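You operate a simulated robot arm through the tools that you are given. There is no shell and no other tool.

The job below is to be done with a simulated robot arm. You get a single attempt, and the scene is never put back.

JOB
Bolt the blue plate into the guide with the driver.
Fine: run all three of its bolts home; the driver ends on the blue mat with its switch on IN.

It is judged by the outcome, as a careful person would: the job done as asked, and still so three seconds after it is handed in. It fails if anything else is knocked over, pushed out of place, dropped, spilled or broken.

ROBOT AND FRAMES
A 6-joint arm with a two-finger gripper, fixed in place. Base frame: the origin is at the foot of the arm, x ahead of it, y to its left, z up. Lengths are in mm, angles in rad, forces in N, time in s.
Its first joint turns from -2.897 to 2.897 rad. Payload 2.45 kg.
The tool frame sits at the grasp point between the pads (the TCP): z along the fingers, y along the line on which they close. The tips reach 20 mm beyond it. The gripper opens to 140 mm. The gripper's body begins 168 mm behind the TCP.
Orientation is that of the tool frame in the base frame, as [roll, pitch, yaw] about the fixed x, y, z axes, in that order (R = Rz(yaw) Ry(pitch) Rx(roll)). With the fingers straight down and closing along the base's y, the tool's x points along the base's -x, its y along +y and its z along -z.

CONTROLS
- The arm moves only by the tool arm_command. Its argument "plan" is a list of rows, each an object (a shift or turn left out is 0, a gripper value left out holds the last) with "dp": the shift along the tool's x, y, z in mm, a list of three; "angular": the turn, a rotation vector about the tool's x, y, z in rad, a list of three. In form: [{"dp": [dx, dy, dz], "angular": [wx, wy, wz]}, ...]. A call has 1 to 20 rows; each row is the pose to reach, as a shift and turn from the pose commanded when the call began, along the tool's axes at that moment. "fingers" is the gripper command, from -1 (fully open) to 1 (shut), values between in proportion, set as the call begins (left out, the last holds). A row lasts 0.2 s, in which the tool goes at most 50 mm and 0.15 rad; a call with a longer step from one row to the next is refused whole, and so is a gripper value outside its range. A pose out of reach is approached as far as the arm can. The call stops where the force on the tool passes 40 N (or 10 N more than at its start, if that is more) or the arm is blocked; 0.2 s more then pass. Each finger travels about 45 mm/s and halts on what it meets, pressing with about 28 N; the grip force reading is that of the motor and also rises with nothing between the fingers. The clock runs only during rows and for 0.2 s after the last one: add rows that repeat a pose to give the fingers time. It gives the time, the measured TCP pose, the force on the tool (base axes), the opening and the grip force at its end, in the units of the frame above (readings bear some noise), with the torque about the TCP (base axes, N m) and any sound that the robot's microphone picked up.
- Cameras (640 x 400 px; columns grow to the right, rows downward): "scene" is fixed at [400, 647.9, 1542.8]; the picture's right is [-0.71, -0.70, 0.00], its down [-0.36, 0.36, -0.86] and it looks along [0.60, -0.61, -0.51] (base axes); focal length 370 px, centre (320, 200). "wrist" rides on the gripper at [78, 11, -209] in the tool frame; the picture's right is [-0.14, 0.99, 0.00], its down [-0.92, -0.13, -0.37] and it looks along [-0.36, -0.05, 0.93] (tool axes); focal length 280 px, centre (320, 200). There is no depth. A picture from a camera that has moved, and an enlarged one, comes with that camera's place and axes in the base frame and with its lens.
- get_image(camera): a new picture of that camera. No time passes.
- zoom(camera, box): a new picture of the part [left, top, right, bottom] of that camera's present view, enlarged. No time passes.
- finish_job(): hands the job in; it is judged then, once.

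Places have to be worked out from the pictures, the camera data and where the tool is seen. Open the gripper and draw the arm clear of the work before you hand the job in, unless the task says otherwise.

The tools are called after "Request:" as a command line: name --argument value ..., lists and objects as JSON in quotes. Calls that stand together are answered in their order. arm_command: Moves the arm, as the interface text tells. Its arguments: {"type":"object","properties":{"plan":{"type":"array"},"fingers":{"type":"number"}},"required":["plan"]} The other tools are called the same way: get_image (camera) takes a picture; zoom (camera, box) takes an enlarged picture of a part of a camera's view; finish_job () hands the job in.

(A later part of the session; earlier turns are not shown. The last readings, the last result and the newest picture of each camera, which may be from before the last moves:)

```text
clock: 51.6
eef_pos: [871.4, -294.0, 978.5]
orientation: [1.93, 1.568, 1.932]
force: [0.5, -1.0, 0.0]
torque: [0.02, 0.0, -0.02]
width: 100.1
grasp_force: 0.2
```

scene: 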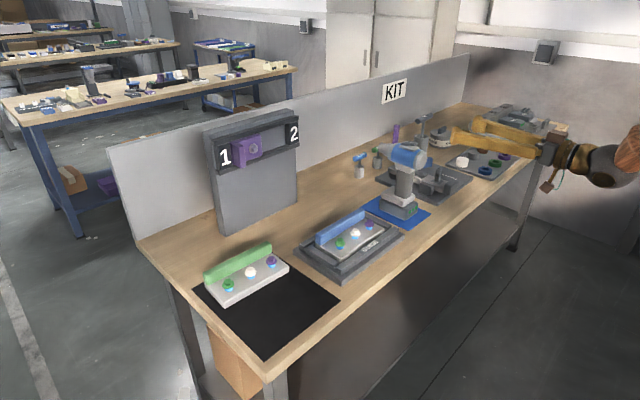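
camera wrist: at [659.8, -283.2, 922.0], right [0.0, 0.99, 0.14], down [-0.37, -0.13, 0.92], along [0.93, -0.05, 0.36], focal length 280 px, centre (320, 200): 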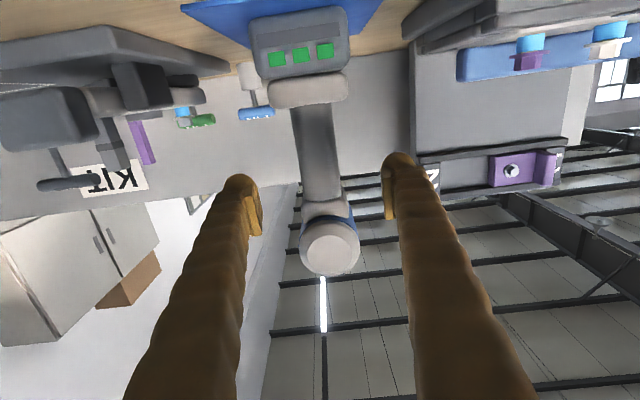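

z=978 is reachable here. I move forward to x≈948, so the pads straddle the handle.

Request:
arm_command --plan '[{"dp": [0, 0, 20]}, {"dp": [0, 0, 40]}, {"dp": [0, 0, 60]}, {"dp": [0, 0, 77]}, {"dp": [0, 0, 77]}]'

Request:
get_image --camera "wrist"

Request:
zoom --camera "scene" --box '[360, 120, 460, 230]'

```text
clock: 52.8
eef_pos: [946.0, -294.6, 979.1]
orientation: [2.164, 1.57, 2.165]
force: [-0.9, 0.1, -0.2]
torque: [0.01, -0.02, 0.05]
width: 100.3
grasp_force: 0.0
```

```text
taken
camera wrist: at [736.5, -282.9, 901.5], right [0.0, 0.99, 0.14], down [-0.37, -0.13, 0.92], along [0.93, -0.05, 0.37], focal length 280 px, centre (320, 200)
```

wrist: 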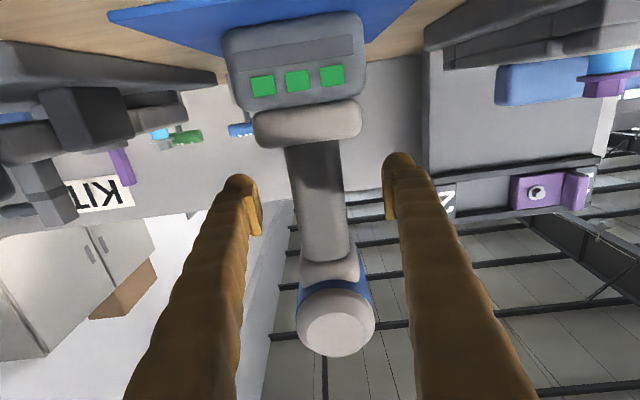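

```text
3.64 times, centred on (410, 175) of scene
camera zoom: at [400.0, 647.9, 1542.8], right [-0.71, -0.7, 0.0], down [-0.36, 0.36, -0.86], along [0.6, -0.61, -0.51], focal length 1347 px, centre (-7, 291)
```

zoom: 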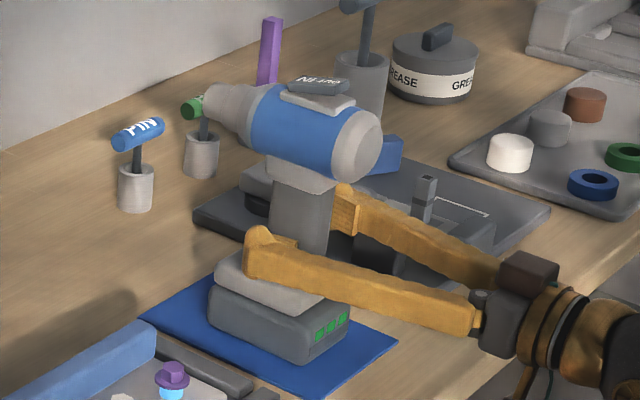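

The TCP projects onto the middle of the handle. I close the gripper on it.

Request:
arm_command --plan '[{"dp": [0, 0, 0]}, {"dp": [0, 0, 0]}, {"dp": [0, 0, 0]}, {"dp": [0, 0, 0]}, {"dp": [0, 0, 0]}, {"dp": [0, 0, 0]}]' --fingers 1

Request:
get_image --camera "wrist"

Request:
zoom --camera "scene" --box '[360, 120, 460, 230]'

```text
clock: 54.2
eef_pos: [946.3, -294.1, 978.2]
orientation: [-0.36, 1.57, -0.361]
force: [1.6, -6.2, 1.3]
torque: [-0.29, 0.03, -0.04]
width: 39.1
grasp_force: 28.1
```

```text
taken
camera wrist: at [736.4, -283.1, 901.6], right [0.0, 0.99, 0.14], down [-0.37, -0.13, 0.92], along [0.93, -0.05, 0.37], focal length 280 px, centre (320, 200)
```

wrist: 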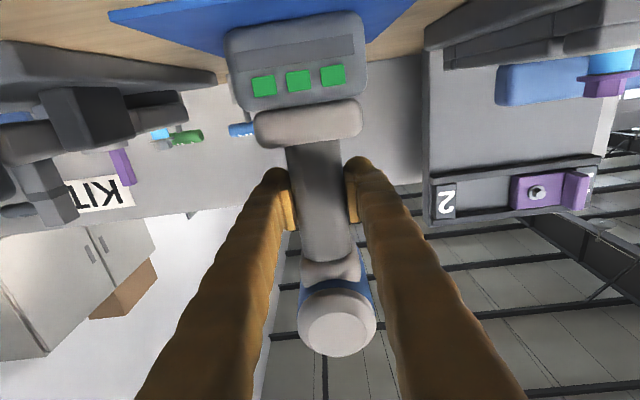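

```text
3.64 times, centred on (410, 175) of scene
camera zoom: at [400.0, 647.9, 1542.8], right [-0.71, -0.7, 0.0], down [-0.36, 0.36, -0.86], along [0.6, -0.61, -0.51], focal length 1347 px, centre (-7, 291)
```

zoom: 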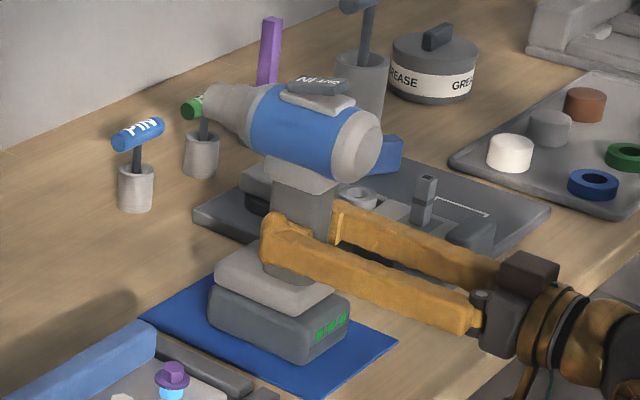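

The handle is gripped at 39.1 mm width with 28 N. I lift 20 mm gently and check weight and slip.

Request:
arm_command --plan '[{"dp": [-4, 0, 0]}, {"dp": [-10, 0, 0]}, {"dp": [-20, 0, 0]}, {"dp": [-20, 0, 0]}, {"dp": [-20, 0, 0]}]'

Request:
get_image --camera "wrist"

Request:
zoom --camera "scene" --box '[360, 120, 460, 230]'

```text
clock: 55.4
eef_pos: [947.6, -294.4, 997.7]
orientation: [2.98, 1.571, 2.981]
force: [-0.5, -0.1, -9.5]
torque: [-0.01, 0.13, 0.01]
width: 38.9
grasp_force: 27.8
```

```text
taken
camera wrist: at [736.9, -282.6, 921.4], right [0.0, 0.99, 0.14], down [-0.37, -0.13, 0.92], along [0.93, -0.05, 0.36], focal length 280 px, centre (320, 200)
```

wrist: 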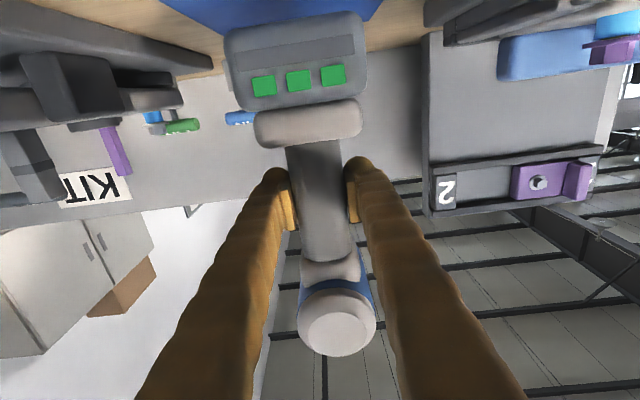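

```text
3.64 times, centred on (410, 175) of scene
camera zoom: at [400.0, 647.9, 1542.8], right [-0.71, -0.7, 0.0], down [-0.36, 0.36, -0.86], along [0.6, -0.61, -0.51], focal length 1347 px, centre (-7, 291)
```

zoom: 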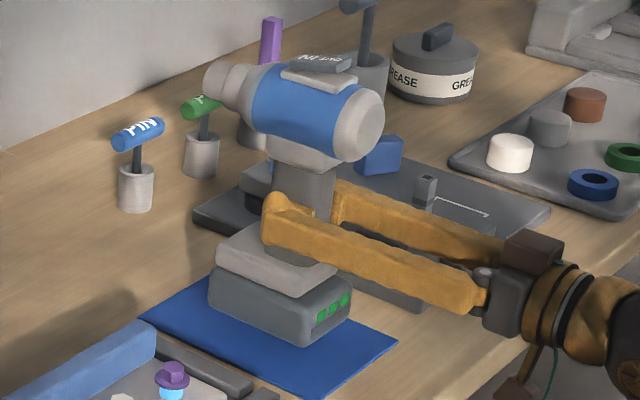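

It weighs about 9.5 N with no slip. I raise and retract to about (832, −294, 1198) before turning the nose down.

Request:
arm_command --plan '[{"dp": [-20, 0, 0]}, {"dp": [-45, 0, 0]}, {"dp": [-75, 0, -5]}, {"dp": [-110, 0, -20]}, {"dp": [-145, 0, -50]}, {"dp": [-175, 0, -85]}, {"dp": [-200, 0, -115]}, {"dp": [-200, 0, -115]}]'

Request:
get_image --camera "wrist"

```text
clock: 57.2
eef_pos: [832.7, -293.0, 1199.0]
orientation: [2.696, 1.57, 2.694]
force: [0.2, 0.3, -9.2]
torque: [0.0, 0.14, -0.02]
width: 38.9
grasp_force: 27.7
```

```text
taken
camera wrist: at [621.4, -282.4, 1122.5], right [0.0, 0.99, 0.14], down [-0.37, -0.13, 0.92], along [0.93, -0.05, 0.36], focal length 280 px, centre (320, 200)
```

wrist: 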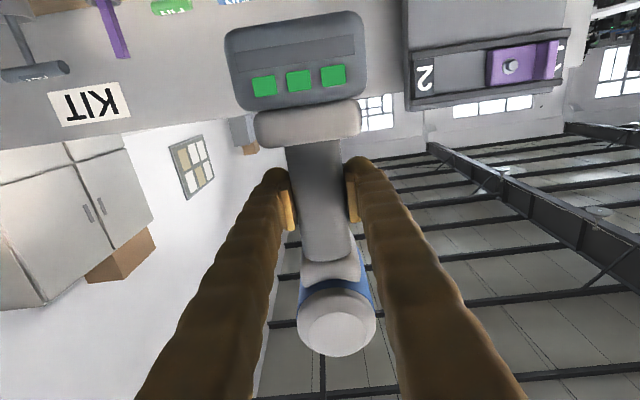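

The hold looks unchanged. I pitch the tool down by 90°, nose downward, in gentle steps.

Request:
arm_command --plan '[{"angular": [0, 0.1, 0]}, {"angular": [0, 0.2, 0]}, {"angular": [0, 0.3, 0]}, {"angular": [0, 0.4, 0]}, {"angular": [0, 0.5, 0]}, {"angular": [0, 0.6, 0]}, {"angular": [0, 0.7, 0]}, {"angular": [0, 0.8, 0]}, {"angular": [0, 0.9, 0]}, {"angular": [0, 1.0, 0]}, {"angular": [0, 1.1, 0]}, {"angular": [0, 1.2, 0]}, {"angular": [0, 1.3, 0]}, {"angular": [0, 1.4, 0]}, {"angular": [0, 1.5, 0]}, {"angular": [0, 1.5708, 0]}, {"angular": [0, 1.5708, 0]}, {"angular": [0, 1.5708, 0]}]'

Request:
get_image --camera "wrist"

Request:
get_image --camera "scene"

Request:
zoom --camera "scene" --box '[380, 60, 560, 200]'

```text
clock: 61.0
eef_pos: [831.9, -294.0, 1199.0]
orientation: [-3.141, 0.0, 3.141]
force: [0.0, -0.3, -8.1]
torque: [-0.03, -0.03, 0.01]
width: 39.3
grasp_force: 27.9
```

```text
taken
camera wrist: at [753.1, -282.8, 1408.7], right [0.14, 0.99, 0.0], down [0.92, -0.13, 0.37], along [0.36, -0.05, -0.93], focal length 280 px, centre (320, 200)
```

wrist: 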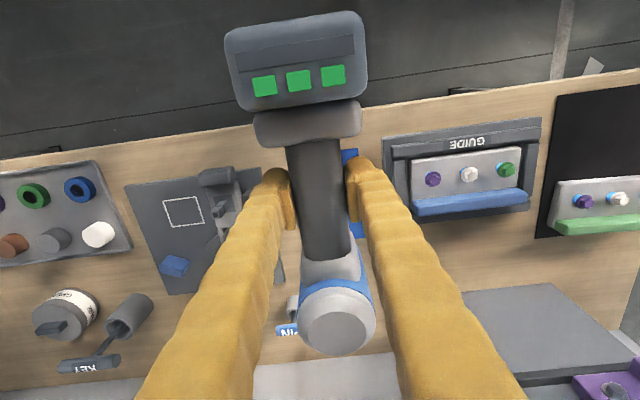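

```text
taken
```

scene: 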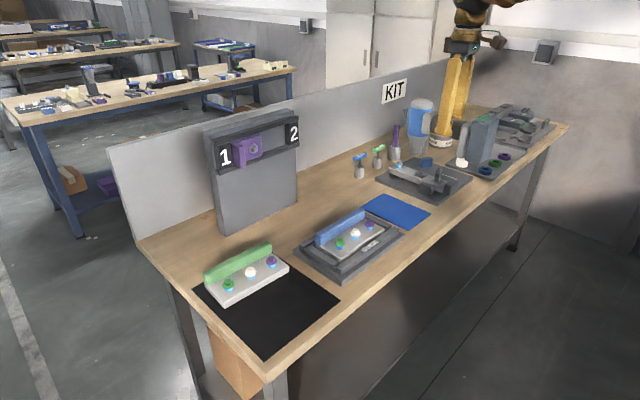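

```text
2.86 times, centred on (470, 130) of scene
camera zoom: at [400.0, 647.9, 1542.8], right [-0.71, -0.7, 0.0], down [-0.36, 0.36, -0.86], along [0.6, -0.61, -0.51], focal length 1058 px, centre (-109, 400)
```

zoom: 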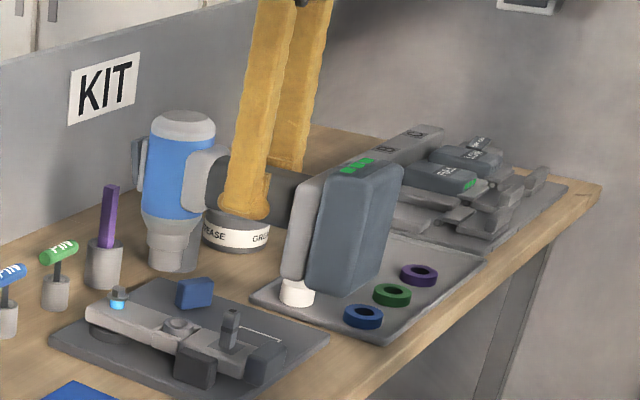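

The driver hangs nose-down, balanced at near-zero torque. I zoom on the bolts from here to refine their positions before moving over them.

Request:
zoom --camera "wrist" --box '[400, 130, 540, 220]'

Request:
zoom --camera "scene" --box '[325, 205, 395, 265]'

Request:
zoom --camera "scene" --box '[400, 90, 460, 165]'

```text
4.44 times, centred on (470, 175) of wrist
camera zoom: at [753.1, -282.8, 1408.7], right [0.14, 0.99, 0.0], down [0.92, -0.13, 0.37], along [0.36, -0.05, -0.93], focal length 1246 px, centre (-347, 311)
```

zoom: 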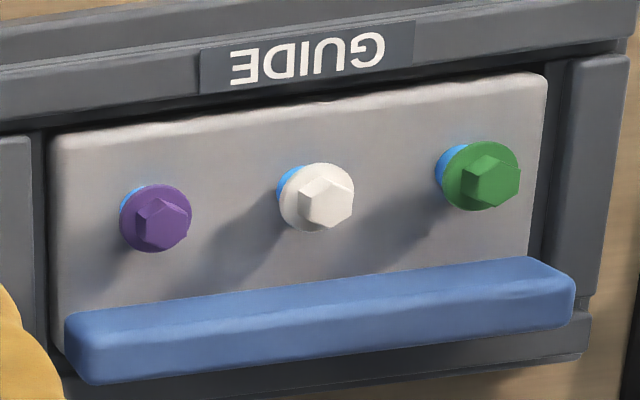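

```text
6.67 times, centred on (360, 235) of scene
camera zoom: at [400.0, 647.9, 1542.8], right [-0.71, -0.7, 0.0], down [-0.36, 0.36, -0.86], along [0.6, -0.61, -0.51], focal length 2469 px, centre (53, -33)
```

zoom: 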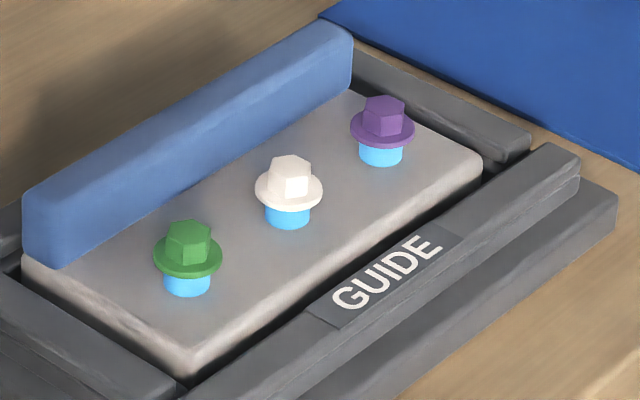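

```text
5.33 times, centred on (430, 128) of scene
camera zoom: at [400.0, 647.9, 1542.8], right [-0.71, -0.7, 0.0], down [-0.36, 0.36, -0.86], along [0.6, -0.61, -0.51], focal length 1975 px, centre (-267, 587)
```

zoom: 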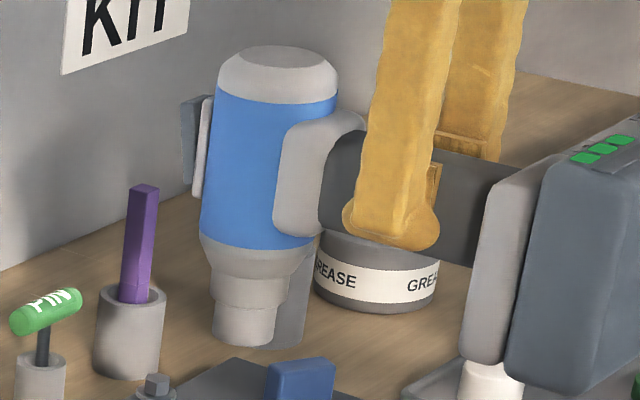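

Bolts are at about x≈934 and y≈−98.5 (purple), −34.3 (white) and 29.5 (green). The nose sits about 88 mm in +x of the TCP and about 105 mm below it. I move over the white bolt first, with the nose about 45 mm above it.

Request:
arm_command --plan '[{"dp": [-2, 35, 0]}, {"dp": [-4, 75, 0]}, {"dp": [-6, 115, 0]}, {"dp": [-8, 155, 0]}, {"dp": [-10, 195, 0]}, {"dp": [-12, 230, 0]}, {"dp": [-14, 258.5, 0]}, {"dp": [-14, 258.5, 40]}, {"dp": [-14, 258.5, 80]}, {"dp": [-14, 258.5, 115]}, {"dp": [-14, 258.5, 115]}]'

Request:
zoom --camera "scene" --box '[290, 130, 430, 270]'

Request:
get_image --camera "wrist"

```text
clock: 63.4
eef_pos: [845.9, -35.8, 1082.5]
orientation: [-3.142, 0.0, -3.142]
force: [0.4, -2.0, -8.2]
torque: [0.02, -0.03, 0.04]
width: 39.3
grasp_force: 27.9
```

```text
2.86 times, centred on (360, 200) of scene
camera zoom: at [400.0, 647.9, 1542.8], right [-0.71, -0.7, 0.0], down [-0.36, 0.36, -0.86], along [0.6, -0.61, -0.51], focal length 1058 px, centre (206, 200)
```

zoom: 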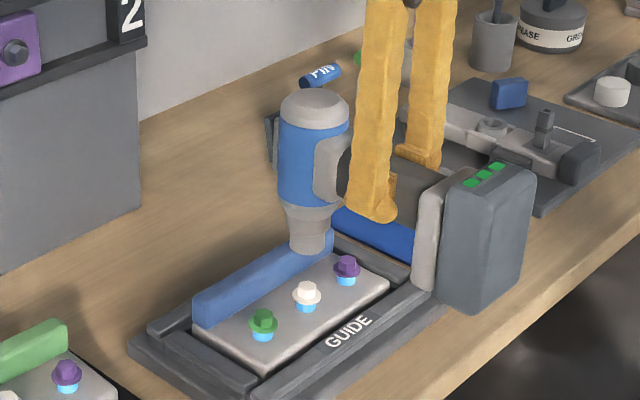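

```text
taken
camera wrist: at [766.0, -24.2, 1293.7], right [0.14, 0.99, 0.0], down [0.92, -0.13, 0.37], along [0.36, -0.05, -0.93], focal length 280 px, centre (320, 200)
```

wrist: 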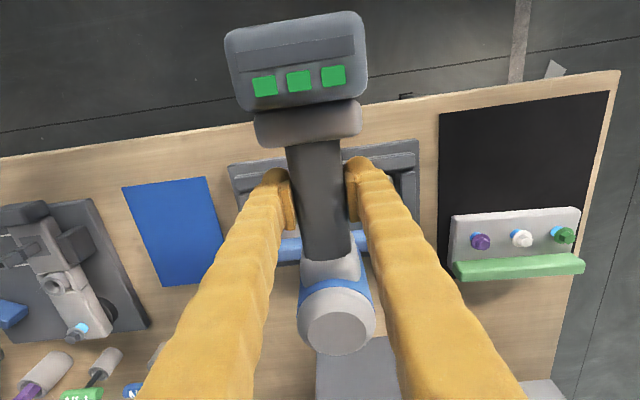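

I zoom to compare the nose tip with the white bolt; in this camera vertical lines stay almost vertical, so their columns should match.

Request:
zoom --camera "scene" --box '[325, 185, 395, 245]'

```text
6.67 times, centred on (360, 215) of scene
camera zoom: at [400.0, 647.9, 1542.8], right [-0.71, -0.7, 0.0], down [-0.36, 0.36, -0.86], along [0.6, -0.61, -0.51], focal length 2469 px, centre (53, 100)
```

zoom: 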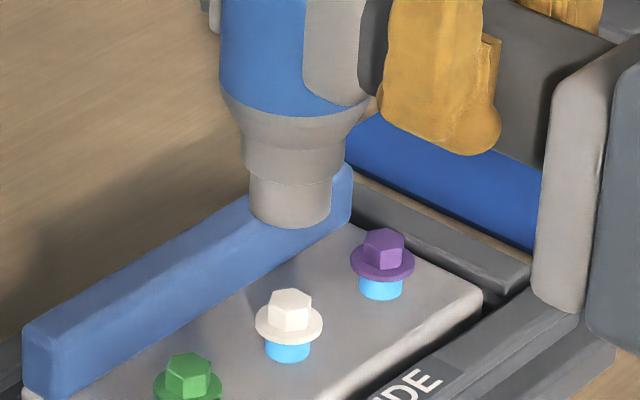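

Triangulating the nose from two poses puts it at (+87.7, +0.7, −102.5) from the TCP, which sits within about 2 mm of the white bolt. I descend to about 8 mm above the head and look again.

Request:
arm_command --plan '[{"dp": [0, 0, 12]}, {"dp": [0, 0, 24]}, {"dp": [0, 0, 36]}, {"dp": [0, 0, 36]}]'

Request:
zoom --camera "scene" --box '[335, 205, 385, 245]'

```text
clock: 64.4
eef_pos: [846.4, -35.2, 1047.9]
orientation: [-3.141, 0.001, 3.14]
force: [-0.3, -0.3, -9.7]
torque: [-0.03, -0.06, 0.04]
width: 39.2
grasp_force: 28.5
```

```text
10.00 times, centred on (360, 225) of scene
camera zoom: at [400.0, 647.9, 1542.8], right [-0.71, -0.7, 0.0], down [-0.36, 0.36, -0.86], along [0.6, -0.61, -0.51], focal length 3704 px, centre (-80, -50)
```

zoom: 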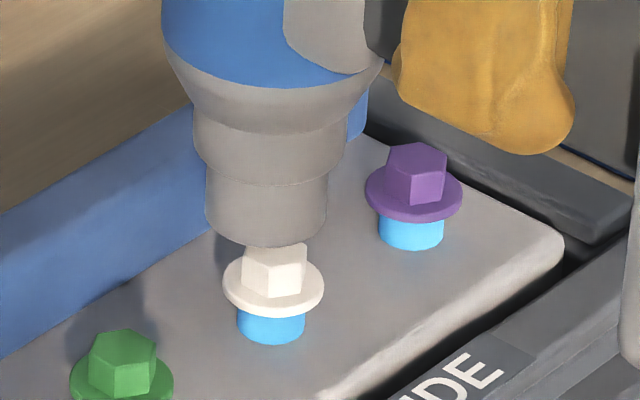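

The nose is about 2 mm to the left of the bolt in the picture. I shift by (−1.3, −1.3) mm and descend to about 3 mm above the head.

Request:
arm_command --plan '[{"dp": [1.3, -1.3, 3]}, {"dp": [1.3, -1.3, 6]}, {"dp": [1.3, -1.3, 8]}, {"dp": [1.3, -1.3, 8]}]'

Request:
zoom --camera "scene" --box '[340, 215, 375, 243]'

```text
clock: 65.4
eef_pos: [844.7, -36.7, 1039.5]
orientation: [3.14, 0.0, -3.141]
force: [-0.1, -0.4, -9.3]
torque: [0.0, -0.02, -0.02]
width: 39.3
grasp_force: 27.4
```

```text
14.29 times, centred on (358, 229) of scene
camera zoom: at [400.0, 647.9, 1542.8], right [-0.71, -0.7, 0.0], down [-0.36, 0.36, -0.86], along [0.6, -0.61, -0.51], focal length 5291 px, centre (-216, -214)
```

zoom: 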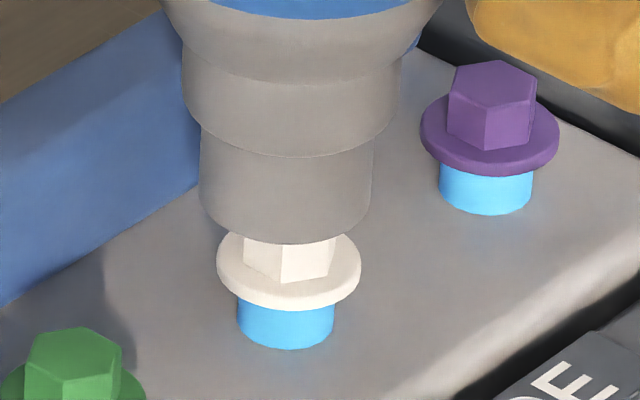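

Columns are aligned now and the gap looks like about 5 mm. I step down slowly and read force and sound.

Request:
arm_command --plan '[{"dp": [0, 0, 1]}, {"dp": [0, 0, 2]}, {"dp": [0, 0, 3]}, {"dp": [0, 0, 3]}]'

Request:
arm_command --plan '[{"dp": [0, 0, 1]}, {"dp": [0, 0, 2]}, {"dp": [0, 0, 2]}]'

Request:
zoom --camera "scene" --box '[340, 215, 375, 243]'

```text
clock: 66.4
eef_pos: [845.3, -36.7, 1036.7]
orientation: [3.141, 0.001, -3.141]
force: [-0.2, -0.3, -8.7]
torque: [-0.02, -0.02, 0.0]
width: 39.2
grasp_force: 28.1
```

```text
clock: 67.2
eef_pos: [844.4, -37.5, 1034.0]
orientation: [3.14, 0.001, -3.141]
force: [-2.5, 1.5, -4.5]
torque: [0.1, 0.05, 0.18]
width: 39.1
grasp_force: 28.3
```

```text
14.29 times, centred on (358, 229) of scene
camera zoom: at [400.0, 647.9, 1542.8], right [-0.71, -0.7, 0.0], down [-0.36, 0.36, -0.86], along [0.6, -0.61, -0.51], focal length 5291 px, centre (-216, -214)
```

zoom: 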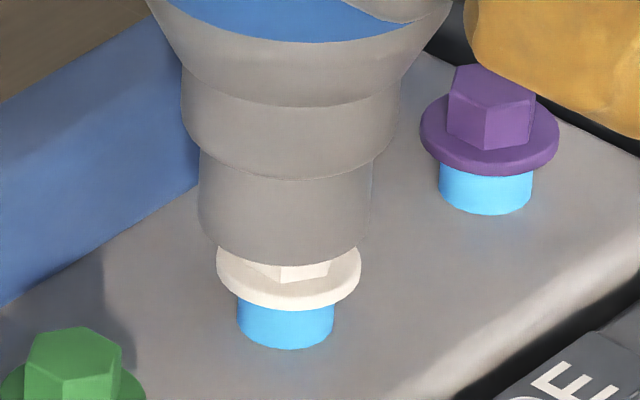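

Contact occurred at z≈1034, as predicted, with a slight side load of −x, +y. I shift the nose a bit that way to centre it and press a little further.

Request:
arm_command --plan '[{"dp": [0.6, 0.4, 0]}, {"dp": [1.0, 0.7, 0.5]}, {"dp": [1.0, 0.7, 1]}, {"dp": [1.0, 0.7, 1]}]'

Request:
zoom --camera "scene" --box '[340, 215, 375, 243]'

```text
clock: 68.2
eef_pos: [843.5, -36.8, 1033.6]
orientation: [-3.141, 0.001, -3.142]
force: [-0.7, 0.0, -8.0]
torque: [-0.01, 0.04, 0.03]
width: 39.1
grasp_force: 28.4
```

```text
14.29 times, centred on (358, 229) of scene
camera zoom: at [400.0, 647.9, 1542.8], right [-0.71, -0.7, 0.0], down [-0.36, 0.36, -0.86], along [0.6, -0.61, -0.51], focal length 5291 px, centre (-216, -214)
```

zoom: 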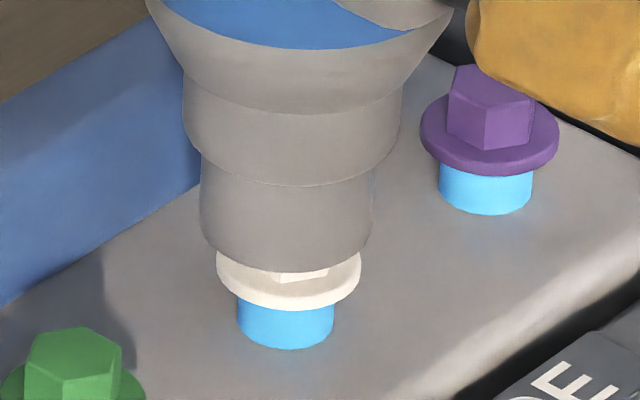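

The side load vanished and the nose is sliding over the hex. I continue down in small steps.

Request:
arm_command --plan '[{"dp": [0, 0, 1]}, {"dp": [0, 0, 2]}, {"dp": [0, 0, 2]}]'

Request:
arm_command --plan '[{"dp": [0, 0, 1]}, {"dp": [0, 0, 2]}, {"dp": [0, 0, 2]}]'

Request:
zoom --camera "scene" --box '[340, 215, 375, 243]'

```text
clock: 69.0
eef_pos: [843.1, -37.4, 1031.5]
orientation: [3.141, 0.0, -3.141]
force: [0.2, 0.6, -9.3]
torque: [0.02, -0.04, 0.02]
width: 39.1
grasp_force: 28.6
```

```text
clock: 69.8
eef_pos: [842.3, -36.0, 1029.1]
orientation: [3.142, -0.002, -3.141]
force: [0.7, -0.2, -9.7]
torque: [0.03, -0.03, 0.01]
width: 39.2
grasp_force: 27.9
```

```text
14.29 times, centred on (358, 229) of scene
camera zoom: at [400.0, 647.9, 1542.8], right [-0.71, -0.7, 0.0], down [-0.36, 0.36, -0.86], along [0.6, -0.61, -0.51], focal length 5291 px, centre (-216, -214)
```

zoom: 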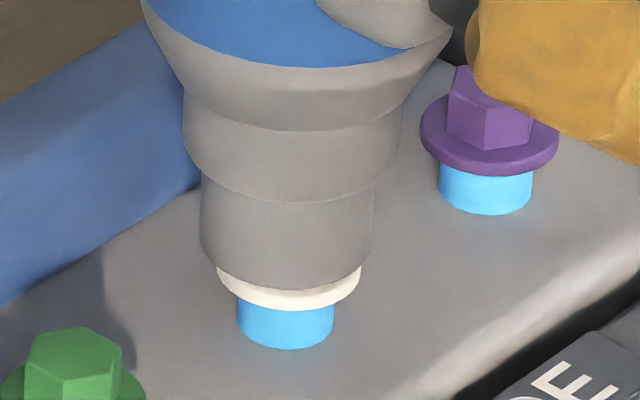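

The socket is over the hex and about 4–5 mm from the flange. I continue pressing down in small steps.

Request:
arm_command --plan '[{"dp": [0, 0, 1]}, {"dp": [0, 0, 2]}, {"dp": [0, 0, 3]}, {"dp": [0, 0, 3]}]'

Request:
arm_command --plan '[{"dp": [0, 0, 1]}, {"dp": [0, 0, 2]}, {"dp": [0, 0, 2]}]'

Request:
zoom --camera "scene" --box '[340, 215, 375, 243]'

```text
clock: 70.8
eef_pos: [844.2, -36.5, 1025.2]
orientation: [-3.141, -0.001, -3.141]
force: [-0.1, -0.3, -8.1]
torque: [0.0, -0.03, -0.02]
width: 39.0
grasp_force: 28.1
```

```text
clock: 71.6
eef_pos: [843.9, -35.3, 1023.1]
orientation: [3.141, 0.0, -3.141]
force: [-1.1, 0.5, -8.8]
torque: [0.0, -0.11, 0.01]
width: 39.2
grasp_force: 27.8
```

```text
14.29 times, centred on (358, 229) of scene
camera zoom: at [400.0, 647.9, 1542.8], right [-0.71, -0.7, 0.0], down [-0.36, 0.36, -0.86], along [0.6, -0.61, -0.51], focal length 5291 px, centre (-216, -214)
```

zoom: 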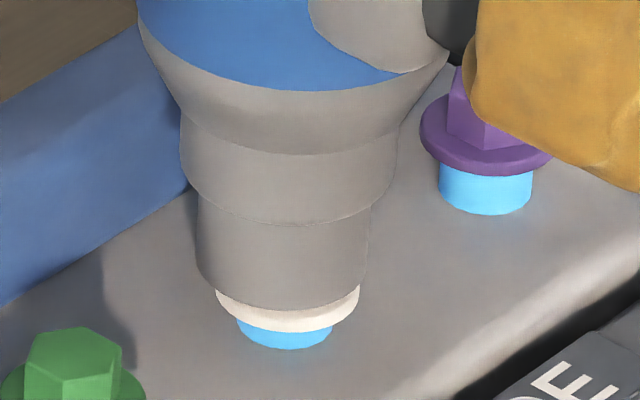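

The bolt is going in: less of the cyan sleeve shows and the flange moves down with the nose. I continue feeding down slowly.

Request:
arm_command --plan '[{"dp": [0, 0, 1]}, {"dp": [0, 0, 2]}, {"dp": [0, 0, 2]}, {"dp": [0, 0, 2]}]'

Request:
zoom --camera "scene" --box '[340, 215, 375, 243]'

Request:
arm_command --plan '[{"dp": [0, 0, 1]}, {"dp": [0, 0, 2]}, {"dp": [0, 0, 2]}, {"dp": [0, 0, 2]}]'

Request:
zoom --camera "scene" --box '[340, 215, 375, 243]'

```text
clock: 72.6
eef_pos: [844.5, -36.2, 1022.2]
orientation: [-3.14, 0.001, 3.141]
force: [-2.1, -0.5, -9.2]
torque: [0.03, 0.18, 0.06]
width: 39.3
grasp_force: 27.8
```

```text
14.29 times, centred on (358, 229) of scene
camera zoom: at [400.0, 647.9, 1542.8], right [-0.71, -0.7, 0.0], down [-0.36, 0.36, -0.86], along [0.6, -0.61, -0.51], focal length 5291 px, centre (-216, -214)
```

zoom: 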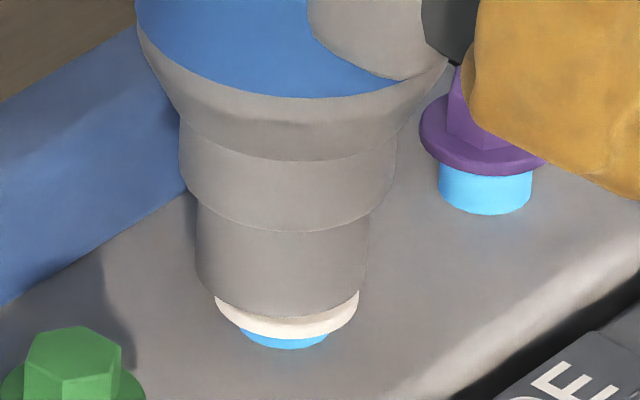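

```text
clock: 73.6
eef_pos: [844.6, -36.4, 1020.7]
orientation: [3.141, 0.0, -3.14]
force: [-0.4, 0.1, -8.4]
torque: [-0.03, -0.04, -0.04]
width: 39.2
grasp_force: 28.1
```

```text
14.29 times, centred on (358, 229) of scene
camera zoom: at [400.0, 647.9, 1542.8], right [-0.71, -0.7, 0.0], down [-0.36, 0.36, -0.86], along [0.6, -0.61, -0.51], focal length 5291 px, centre (-216, -214)
```

zoom: 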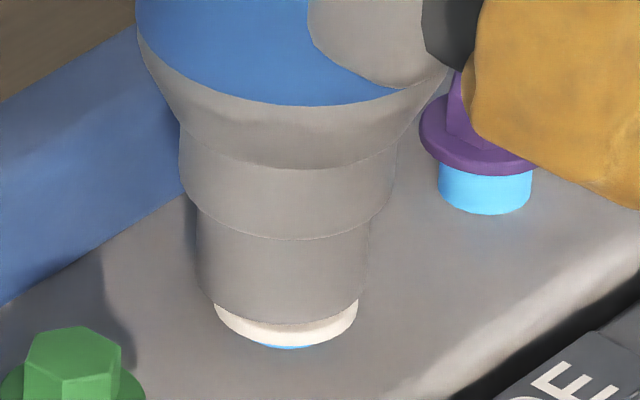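

Only a sliver of cyan remains. I feed another 1–2 mm and watch the force rise at home.

Request:
arm_command --plan '[{"dp": [0, 0, 0.7]}, {"dp": [0, 0, 1.4]}, {"dp": [0, 0, 1.4]}, {"dp": [0, 0, 1.4]}]'

Request:
zoom --camera "scene" --box '[340, 215, 375, 243]'

```text
clock: 74.6
eef_pos: [843.5, -36.0, 1019.0]
orientation: [3.142, -0.001, 3.14]
force: [0.1, -0.2, -8.3]
torque: [0.0, -0.07, -0.03]
width: 39.2
grasp_force: 28.7
```

```text
14.29 times, centred on (358, 229) of scene
camera zoom: at [400.0, 647.9, 1542.8], right [-0.71, -0.7, 0.0], down [-0.36, 0.36, -0.86], along [0.6, -0.61, -0.51], focal length 5291 px, centre (-216, -214)
```

zoom: 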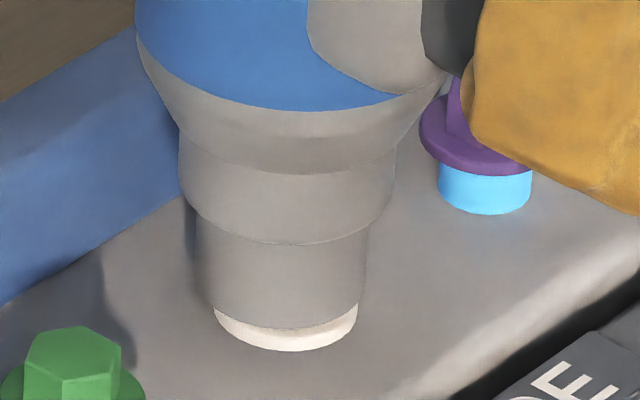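

No cyan shows now. I press another 1 mm to confirm it is fully seated by the force.

Request:
arm_command --plan '[{"dp": [0, 0, 0.6]}, {"dp": [0, 0, 1.2]}, {"dp": [0, 0, 1.2]}, {"dp": [0, 0, 1.2]}]'

Request:
zoom --camera "scene" --box '[340, 215, 375, 243]'

```text
clock: 75.6
eef_pos: [843.7, -36.7, 1018.8]
orientation: [3.142, -0.001, 3.14]
force: [-1.3, 0.6, -8.6]
torque: [0.08, 0.13, 0.07]
width: 39.1
grasp_force: 28.0
```

```text
14.29 times, centred on (358, 229) of scene
camera zoom: at [400.0, 647.9, 1542.8], right [-0.71, -0.7, 0.0], down [-0.36, 0.36, -0.86], along [0.6, -0.61, -0.51], focal length 5291 px, centre (-216, -214)
```

zoom: 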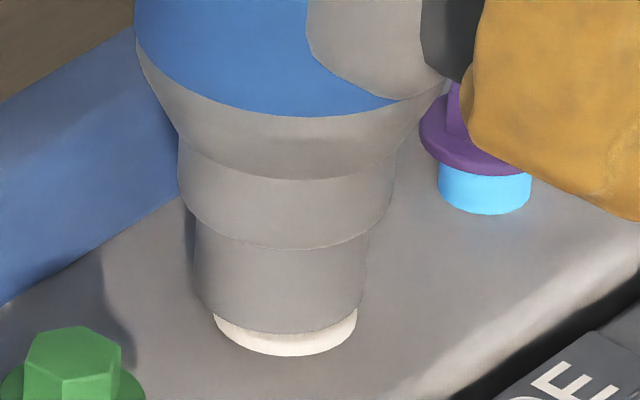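

It moved another millimetre. I press a bit more until a clear resistance shows.

Request:
arm_command --plan '[{"dp": [0, 0, 0.6]}, {"dp": [0, 0, 1.2]}, {"dp": [0, 0, 1.2]}, {"dp": [0, 0, 1.2]}]'

Request:
zoom --camera "scene" --box '[340, 215, 375, 243]'

```text
clock: 76.6
eef_pos: [842.9, -34.9, 1016.5]
orientation: [3.141, 0.001, 3.141]
force: [0.1, 0.2, -9.1]
torque: [0.0, -0.03, 0.03]
width: 39.1
grasp_force: 28.9
```

```text
14.29 times, centred on (358, 229) of scene
camera zoom: at [400.0, 647.9, 1542.8], right [-0.71, -0.7, 0.0], down [-0.36, 0.36, -0.86], along [0.6, -0.61, -0.51], focal length 5291 px, centre (-216, -214)
```

zoom: 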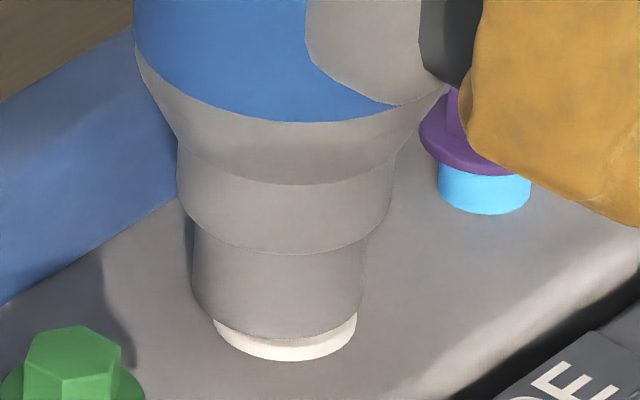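

The geometry says the flange should now be on the plate. One more small press to confirm resistance.

Request:
arm_command --plan '[{"dp": [0, 0, 0.6]}, {"dp": [0, 0, 1.2]}, {"dp": [0, 0, 1.2]}, {"dp": [0, 0, 1.2]}]'

Request:
zoom --camera "scene" --box '[340, 215, 375, 243]'

```text
clock: 77.6
eef_pos: [843.4, -36.3, 1015.7]
orientation: [-3.141, 0.0, 3.14]
force: [-5.5, -0.2, 3.6]
torque: [-0.09, -0.36, 0.08]
width: 39.4
grasp_force: 28.2
```

```text
14.29 times, centred on (358, 229) of scene
camera zoom: at [400.0, 647.9, 1542.8], right [-0.71, -0.7, 0.0], down [-0.36, 0.36, -0.86], along [0.6, -0.61, -0.51], focal length 5291 px, centre (-216, -214)
```

zoom: 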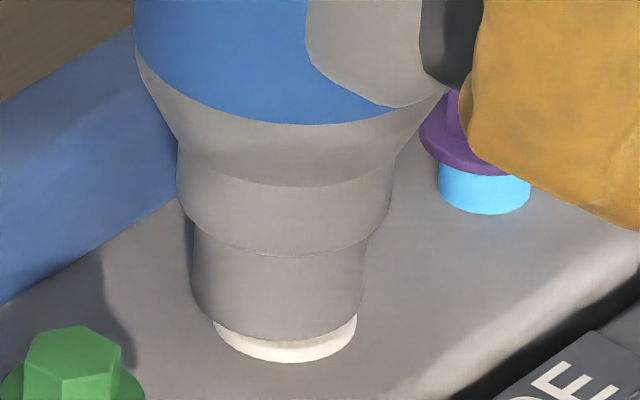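

Resistance rose by about 12 N and the flange is flat on the plate. I hold with a slightly firmer press for a moment to make sure it's run home.

Request:
arm_command --plan '[{"dp": [0, 0, 0.4]}, {"dp": [0, 0, 0.8]}, {"dp": [0, 0, 0.8]}, {"dp": [0, 0, 0.8]}, {"dp": [0, 0, 0.8]}]'

Request:
zoom --camera "scene" --box '[340, 215, 375, 243]'

```text
clock: 78.8
eef_pos: [842.6, -36.2, 1015.0]
orientation: [3.142, 0.0, 3.141]
force: [-16.0, -0.8, 18.3]
torque: [-0.08, -0.49, 0.11]
width: 39.3
grasp_force: 27.8
```

```text
14.29 times, centred on (358, 229) of scene
camera zoom: at [400.0, 647.9, 1542.8], right [-0.71, -0.7, 0.0], down [-0.36, 0.36, -0.86], along [0.6, -0.61, -0.51], focal length 5291 px, centre (-216, -214)
```

zoom: 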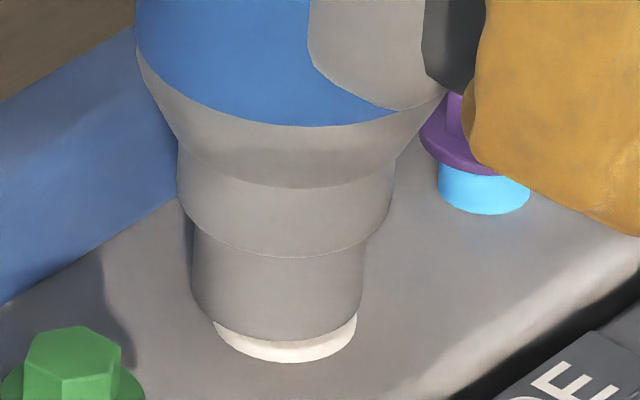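

The bolt is home, with 27 N of resistance and a lateral load from the offset grip. I back off and lift straight up to inspect it.

Request:
arm_command --plan '[{"dp": [0, 0, -1.5]}, {"dp": [0, 0, -3]}, {"dp": [0, 0, -3]}]'

Request:
arm_command --plan '[{"dp": [0, 0, -6]}, {"dp": [0, 0, -14]}, {"dp": [0, 0, -25]}, {"dp": [0, 0, -42]}, {"dp": [0, 0, -42]}]'

Request:
zoom --camera "scene" --box '[325, 185, 395, 245]'

Request:
get_image --camera "wrist"

```text
clock: 79.6
eef_pos: [842.4, -36.0, 1016.9]
orientation: [-3.141, -0.002, -3.141]
force: [-5.6, 2.4, -11.3]
torque: [0.28, 0.71, 0.28]
width: 39.2
grasp_force: 27.9
```

```text
clock: 80.8
eef_pos: [843.3, -35.3, 1059.2]
orientation: [-3.141, -0.002, 3.14]
force: [-0.4, 0.2, -8.8]
torque: [-0.01, -0.05, 0.01]
width: 39.1
grasp_force: 27.6
```

```text
6.67 times, centred on (360, 215) of scene
camera zoom: at [400.0, 647.9, 1542.8], right [-0.71, -0.7, 0.0], down [-0.36, 0.36, -0.86], along [0.6, -0.61, -0.51], focal length 2469 px, centre (53, 100)
```

zoom: 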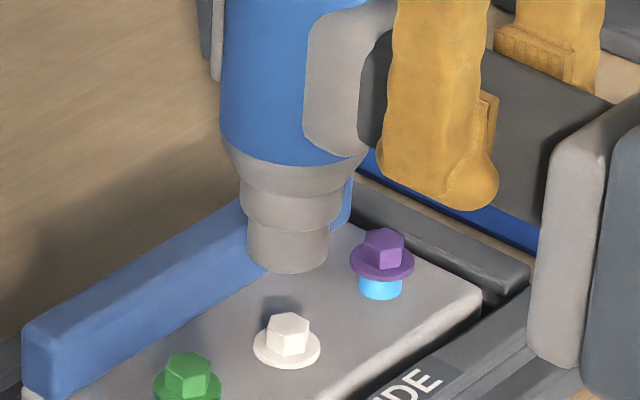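

```text
taken
camera wrist: at [764.7, -24.6, 1270.0], right [0.14, 0.99, 0.0], down [0.92, -0.13, 0.37], along [0.36, -0.05, -0.93], focal length 280 px, centre (320, 200)
```

wrist: 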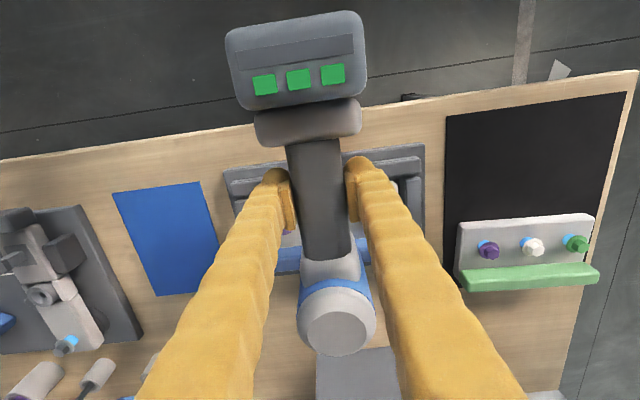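

The white bolt's flange sits flat on the plate. Next is purple: I move −64 mm in y at this height, keeping the same x that engaged the white one.

Request:
arm_command --plan '[{"dp": [0, -20, -8]}, {"dp": [0, -42, -10]}, {"dp": [0, -64, -10]}, {"dp": [0, -64, 0]}, {"dp": [0, -64, 10]}, {"dp": [0, -64, 10]}]'

Request:
zoom --camera "scene" --box '[350, 190, 400, 230]'

```text
clock: 82.2
eef_pos: [842.9, -101.7, 1050.3]
orientation: [3.14, 0.001, -3.14]
force: [0.0, 0.3, -8.7]
torque: [0.04, -0.06, 0.02]
width: 38.7
grasp_force: 27.0
```

```text
10.00 times, centred on (375, 210) of scene
camera zoom: at [400.0, 647.9, 1542.8], right [-0.71, -0.7, 0.0], down [-0.36, 0.36, -0.86], along [0.6, -0.61, -0.51], focal length 3704 px, centre (-230, 100)
```

zoom: 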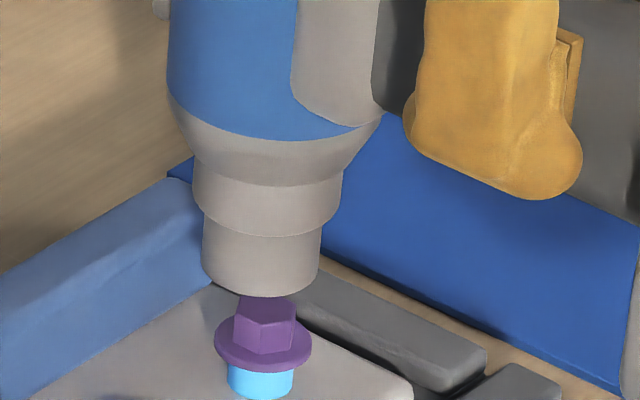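

The nose is nearly over the purple bolt. I descend to the same height at which I compared the white one and make the same comparison.

Request:
arm_command --plan '[{"dp": [0, 0, 4]}, {"dp": [0, 0, 8]}, {"dp": [0, 0, 10.5]}, {"dp": [0, 0, 10.5]}]'

Request:
zoom --camera "scene" --box '[357, 205, 392, 233]'

```text
clock: 83.2
eef_pos: [843.8, -100.2, 1039.5]
orientation: [3.141, 0.0, -3.141]
force: [-0.5, 0.9, -9.7]
torque: [-0.02, -0.06, -0.03]
width: 39.1
grasp_force: 27.9
```

```text
14.29 times, centred on (374, 219) of scene
camera zoom: at [400.0, 647.9, 1542.8], right [-0.71, -0.7, 0.0], down [-0.36, 0.36, -0.86], along [0.6, -0.61, -0.51], focal length 5291 px, centre (-459, -71)
```

zoom: 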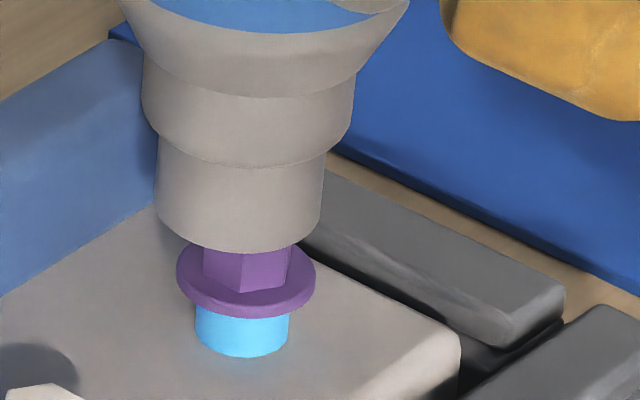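

Compared with the white reference, the nose needs about 1 mm to the right plus the same small −x correction. I shift (−2, +0.3) mm and step down to engage.

Request:
arm_command --plan '[{"dp": [1, 0.1, 0]}, {"dp": [2, 0.3, 1]}, {"dp": [2, 0.3, 3]}, {"dp": [2, 0.3, 3]}]'

Request:
arm_command --plan '[{"dp": [0, 0, 1]}, {"dp": [0, 0, 2]}, {"dp": [0, 0, 2.5]}, {"dp": [0, 0, 2.5]}]'

Request:
zoom --camera "scene" --box '[357, 205, 392, 233]'

```text
clock: 84.2
eef_pos: [841.0, -100.3, 1037.2]
orientation: [-3.141, 0.0, 3.141]
force: [0.6, 0.6, -8.8]
torque: [-0.02, -0.04, -0.01]
width: 39.0
grasp_force: 28.2
```

```text
clock: 85.2
eef_pos: [841.1, -99.4, 1034.2]
orientation: [-3.141, 0.0, -3.141]
force: [0.3, 0.7, -8.7]
torque: [-0.02, -0.07, 0.02]
width: 38.9
grasp_force: 28.1
```

```text
14.29 times, centred on (374, 219) of scene
camera zoom: at [400.0, 647.9, 1542.8], right [-0.71, -0.7, 0.0], down [-0.36, 0.36, -0.86], along [0.6, -0.61, -0.51], focal length 5291 px, centre (-459, -71)
```

zoom: 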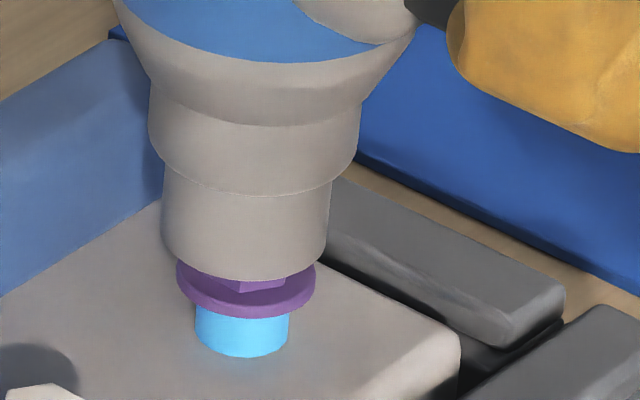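

The nose is going over the hex with no side load. I keep stepping down toward the flange.

Request:
arm_command --plan '[{"dp": [0, 0, 1]}, {"dp": [0, 0, 2]}, {"dp": [0, 0, 3]}, {"dp": [0, 0, 4]}, {"dp": [0, 0, 4]}]'

Request:
arm_command --plan '[{"dp": [0, 0, 1]}, {"dp": [0, 0, 2]}, {"dp": [0, 0, 3]}, {"dp": [0, 0, 3]}, {"dp": [0, 0, 3]}]'

Request:
zoom --camera "scene" --box '[357, 205, 392, 233]'

```text
clock: 86.4
eef_pos: [841.7, -98.9, 1029.9]
orientation: [-3.14, 0.0, 3.141]
force: [0.0, -0.1, -8.5]
torque: [0.0, -0.06, 0.0]
width: 39.1
grasp_force: 27.7
```

```text
clock: 87.6
eef_pos: [840.5, -99.9, 1026.7]
orientation: [3.141, -0.002, -3.141]
force: [0.1, 1.0, -8.6]
torque: [-0.02, -0.06, 0.0]
width: 38.8
grasp_force: 27.4
```

```text
14.29 times, centred on (374, 219) of scene
camera zoom: at [400.0, 647.9, 1542.8], right [-0.71, -0.7, 0.0], down [-0.36, 0.36, -0.86], along [0.6, -0.61, -0.51], focal length 5291 px, centre (-459, -71)
```

zoom: 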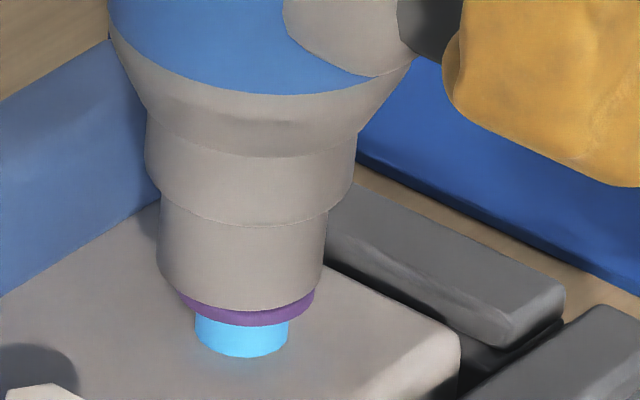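

The purple bolt is starting to drive. I feed down slowly at about 2 mm/s and watch the force.

Request:
arm_command --plan '[{"dp": [0, 0, 0.4]}, {"dp": [0, 0, 0.8]}, {"dp": [0, 0, 1.2]}, {"dp": [0, 0, 1.6]}, {"dp": [0, 0, 2.0]}, {"dp": [0, 0, 2.4]}, {"dp": [0, 0, 2.8]}, {"dp": [0, 0, 3.2]}, {"dp": [0, 0, 3.6]}, {"dp": [0, 0, 4.0]}, {"dp": [0, 0, 4.0]}, {"dp": [0, 0, 4.0]}]'

Request:
zoom --camera "scene" --box '[357, 205, 392, 233]'

```text
clock: 90.2
eef_pos: [840.2, -100.6, 1023.5]
orientation: [3.141, 0.0, 3.141]
force: [-1.5, 0.0, -8.2]
torque: [-0.02, -0.09, 0.01]
width: 39.0
grasp_force: 28.3
```

```text
14.29 times, centred on (374, 219) of scene
camera zoom: at [400.0, 647.9, 1542.8], right [-0.71, -0.7, 0.0], down [-0.36, 0.36, -0.86], along [0.6, -0.61, -0.51], focal length 5291 px, centre (-459, -71)
```

zoom: 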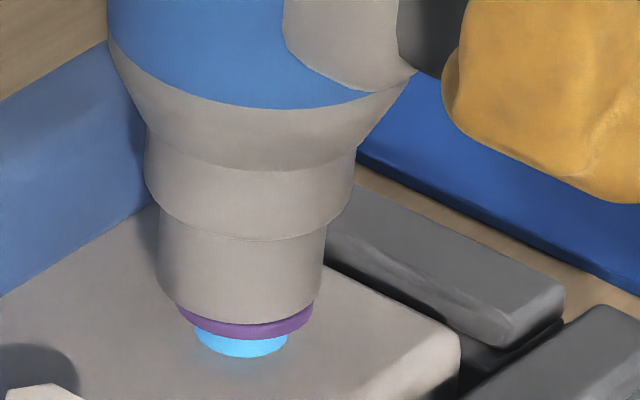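

It keeps driving with light force. I continue feeding.

Request:
arm_command --plan '[{"dp": [0, 0, 0.4]}, {"dp": [0, 0, 0.8]}, {"dp": [0, 0, 1.2]}, {"dp": [0, 0, 1.6]}, {"dp": [0, 0, 2.0]}, {"dp": [0, 0, 2.4]}, {"dp": [0, 0, 2.8]}, {"dp": [0, 0, 3.2]}, {"dp": [0, 0, 3.6]}, {"dp": [0, 0, 4.0]}, {"dp": [0, 0, 4.0]}, {"dp": [0, 0, 4.0]}]'

Request:
zoom --camera "scene" --box '[357, 205, 392, 233]'

```text
clock: 92.8
eef_pos: [842.5, -98.5, 1018.1]
orientation: [-3.141, 0.001, 3.141]
force: [0.0, 0.2, -8.0]
torque: [-0.02, -0.11, 0.0]
width: 38.9
grasp_force: 28.0
```

```text
14.29 times, centred on (374, 219) of scene
camera zoom: at [400.0, 647.9, 1542.8], right [-0.71, -0.7, 0.0], down [-0.36, 0.36, -0.86], along [0.6, -0.61, -0.51], focal length 5291 px, centre (-459, -71)
```

zoom: 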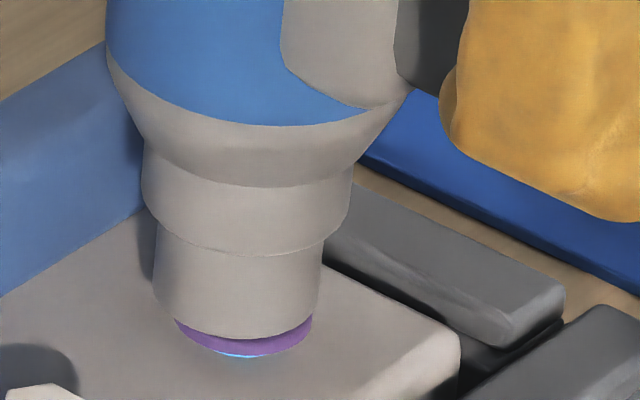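

About 3 mm remain to home. I feed 2.4 mm and then finish in small steps.

Request:
arm_command --plan '[{"dp": [0, 0, 0.4]}, {"dp": [0, 0, 0.8]}, {"dp": [0, 0, 1.2]}, {"dp": [0, 0, 1.6]}, {"dp": [0, 0, 2.0]}, {"dp": [0, 0, 2.4]}, {"dp": [0, 0, 2.4]}, {"dp": [0, 0, 2.4]}]'

Request:
zoom --camera "scene" --box '[357, 205, 392, 233]'

```text
clock: 94.6
eef_pos: [840.9, -100.5, 1016.0]
orientation: [3.141, 0.0, 3.141]
force: [-0.1, -0.2, -8.1]
torque: [-0.04, -0.11, -0.02]
width: 39.0
grasp_force: 27.9
```

```text
14.29 times, centred on (374, 219) of scene
camera zoom: at [400.0, 647.9, 1542.8], right [-0.71, -0.7, 0.0], down [-0.36, 0.36, -0.86], along [0.6, -0.61, -0.51], focal length 5291 px, centre (-459, -71)
```

zoom: 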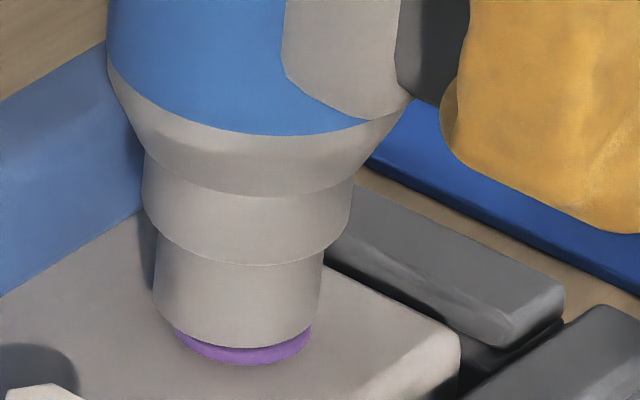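

Flange bottom is nearly on the plate. I finish with about 1 mm small presses until resistance shows.

Request:
arm_command --plan '[{"dp": [0, 0, 0.4]}, {"dp": [0, 0, 0.8]}, {"dp": [0, 0, 1.0]}, {"dp": [0, 0, 1.0]}, {"dp": [0, 0, 1.0]}]'

Request:
zoom --camera "scene" --box '[357, 205, 392, 233]'

```text
clock: 95.8
eef_pos: [841.8, -99.4, 1015.7]
orientation: [3.141, 0.0, -3.141]
force: [-0.1, 0.3, -8.4]
torque: [-0.02, -0.04, 0.03]
width: 38.8
grasp_force: 27.9
```

```text
14.29 times, centred on (374, 219) of scene
camera zoom: at [400.0, 647.9, 1542.8], right [-0.71, -0.7, 0.0], down [-0.36, 0.36, -0.86], along [0.6, -0.61, -0.51], focal length 5291 px, centre (-459, -71)
```

zoom: 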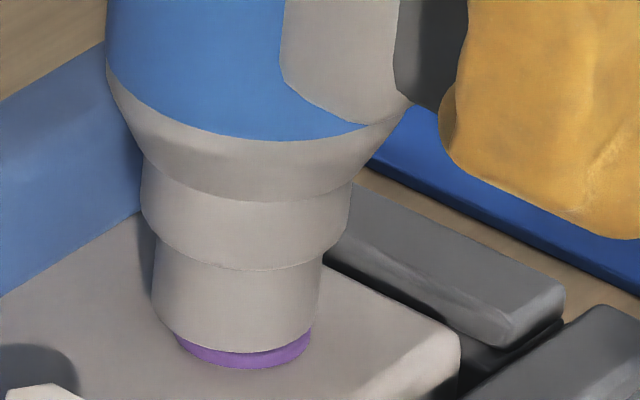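

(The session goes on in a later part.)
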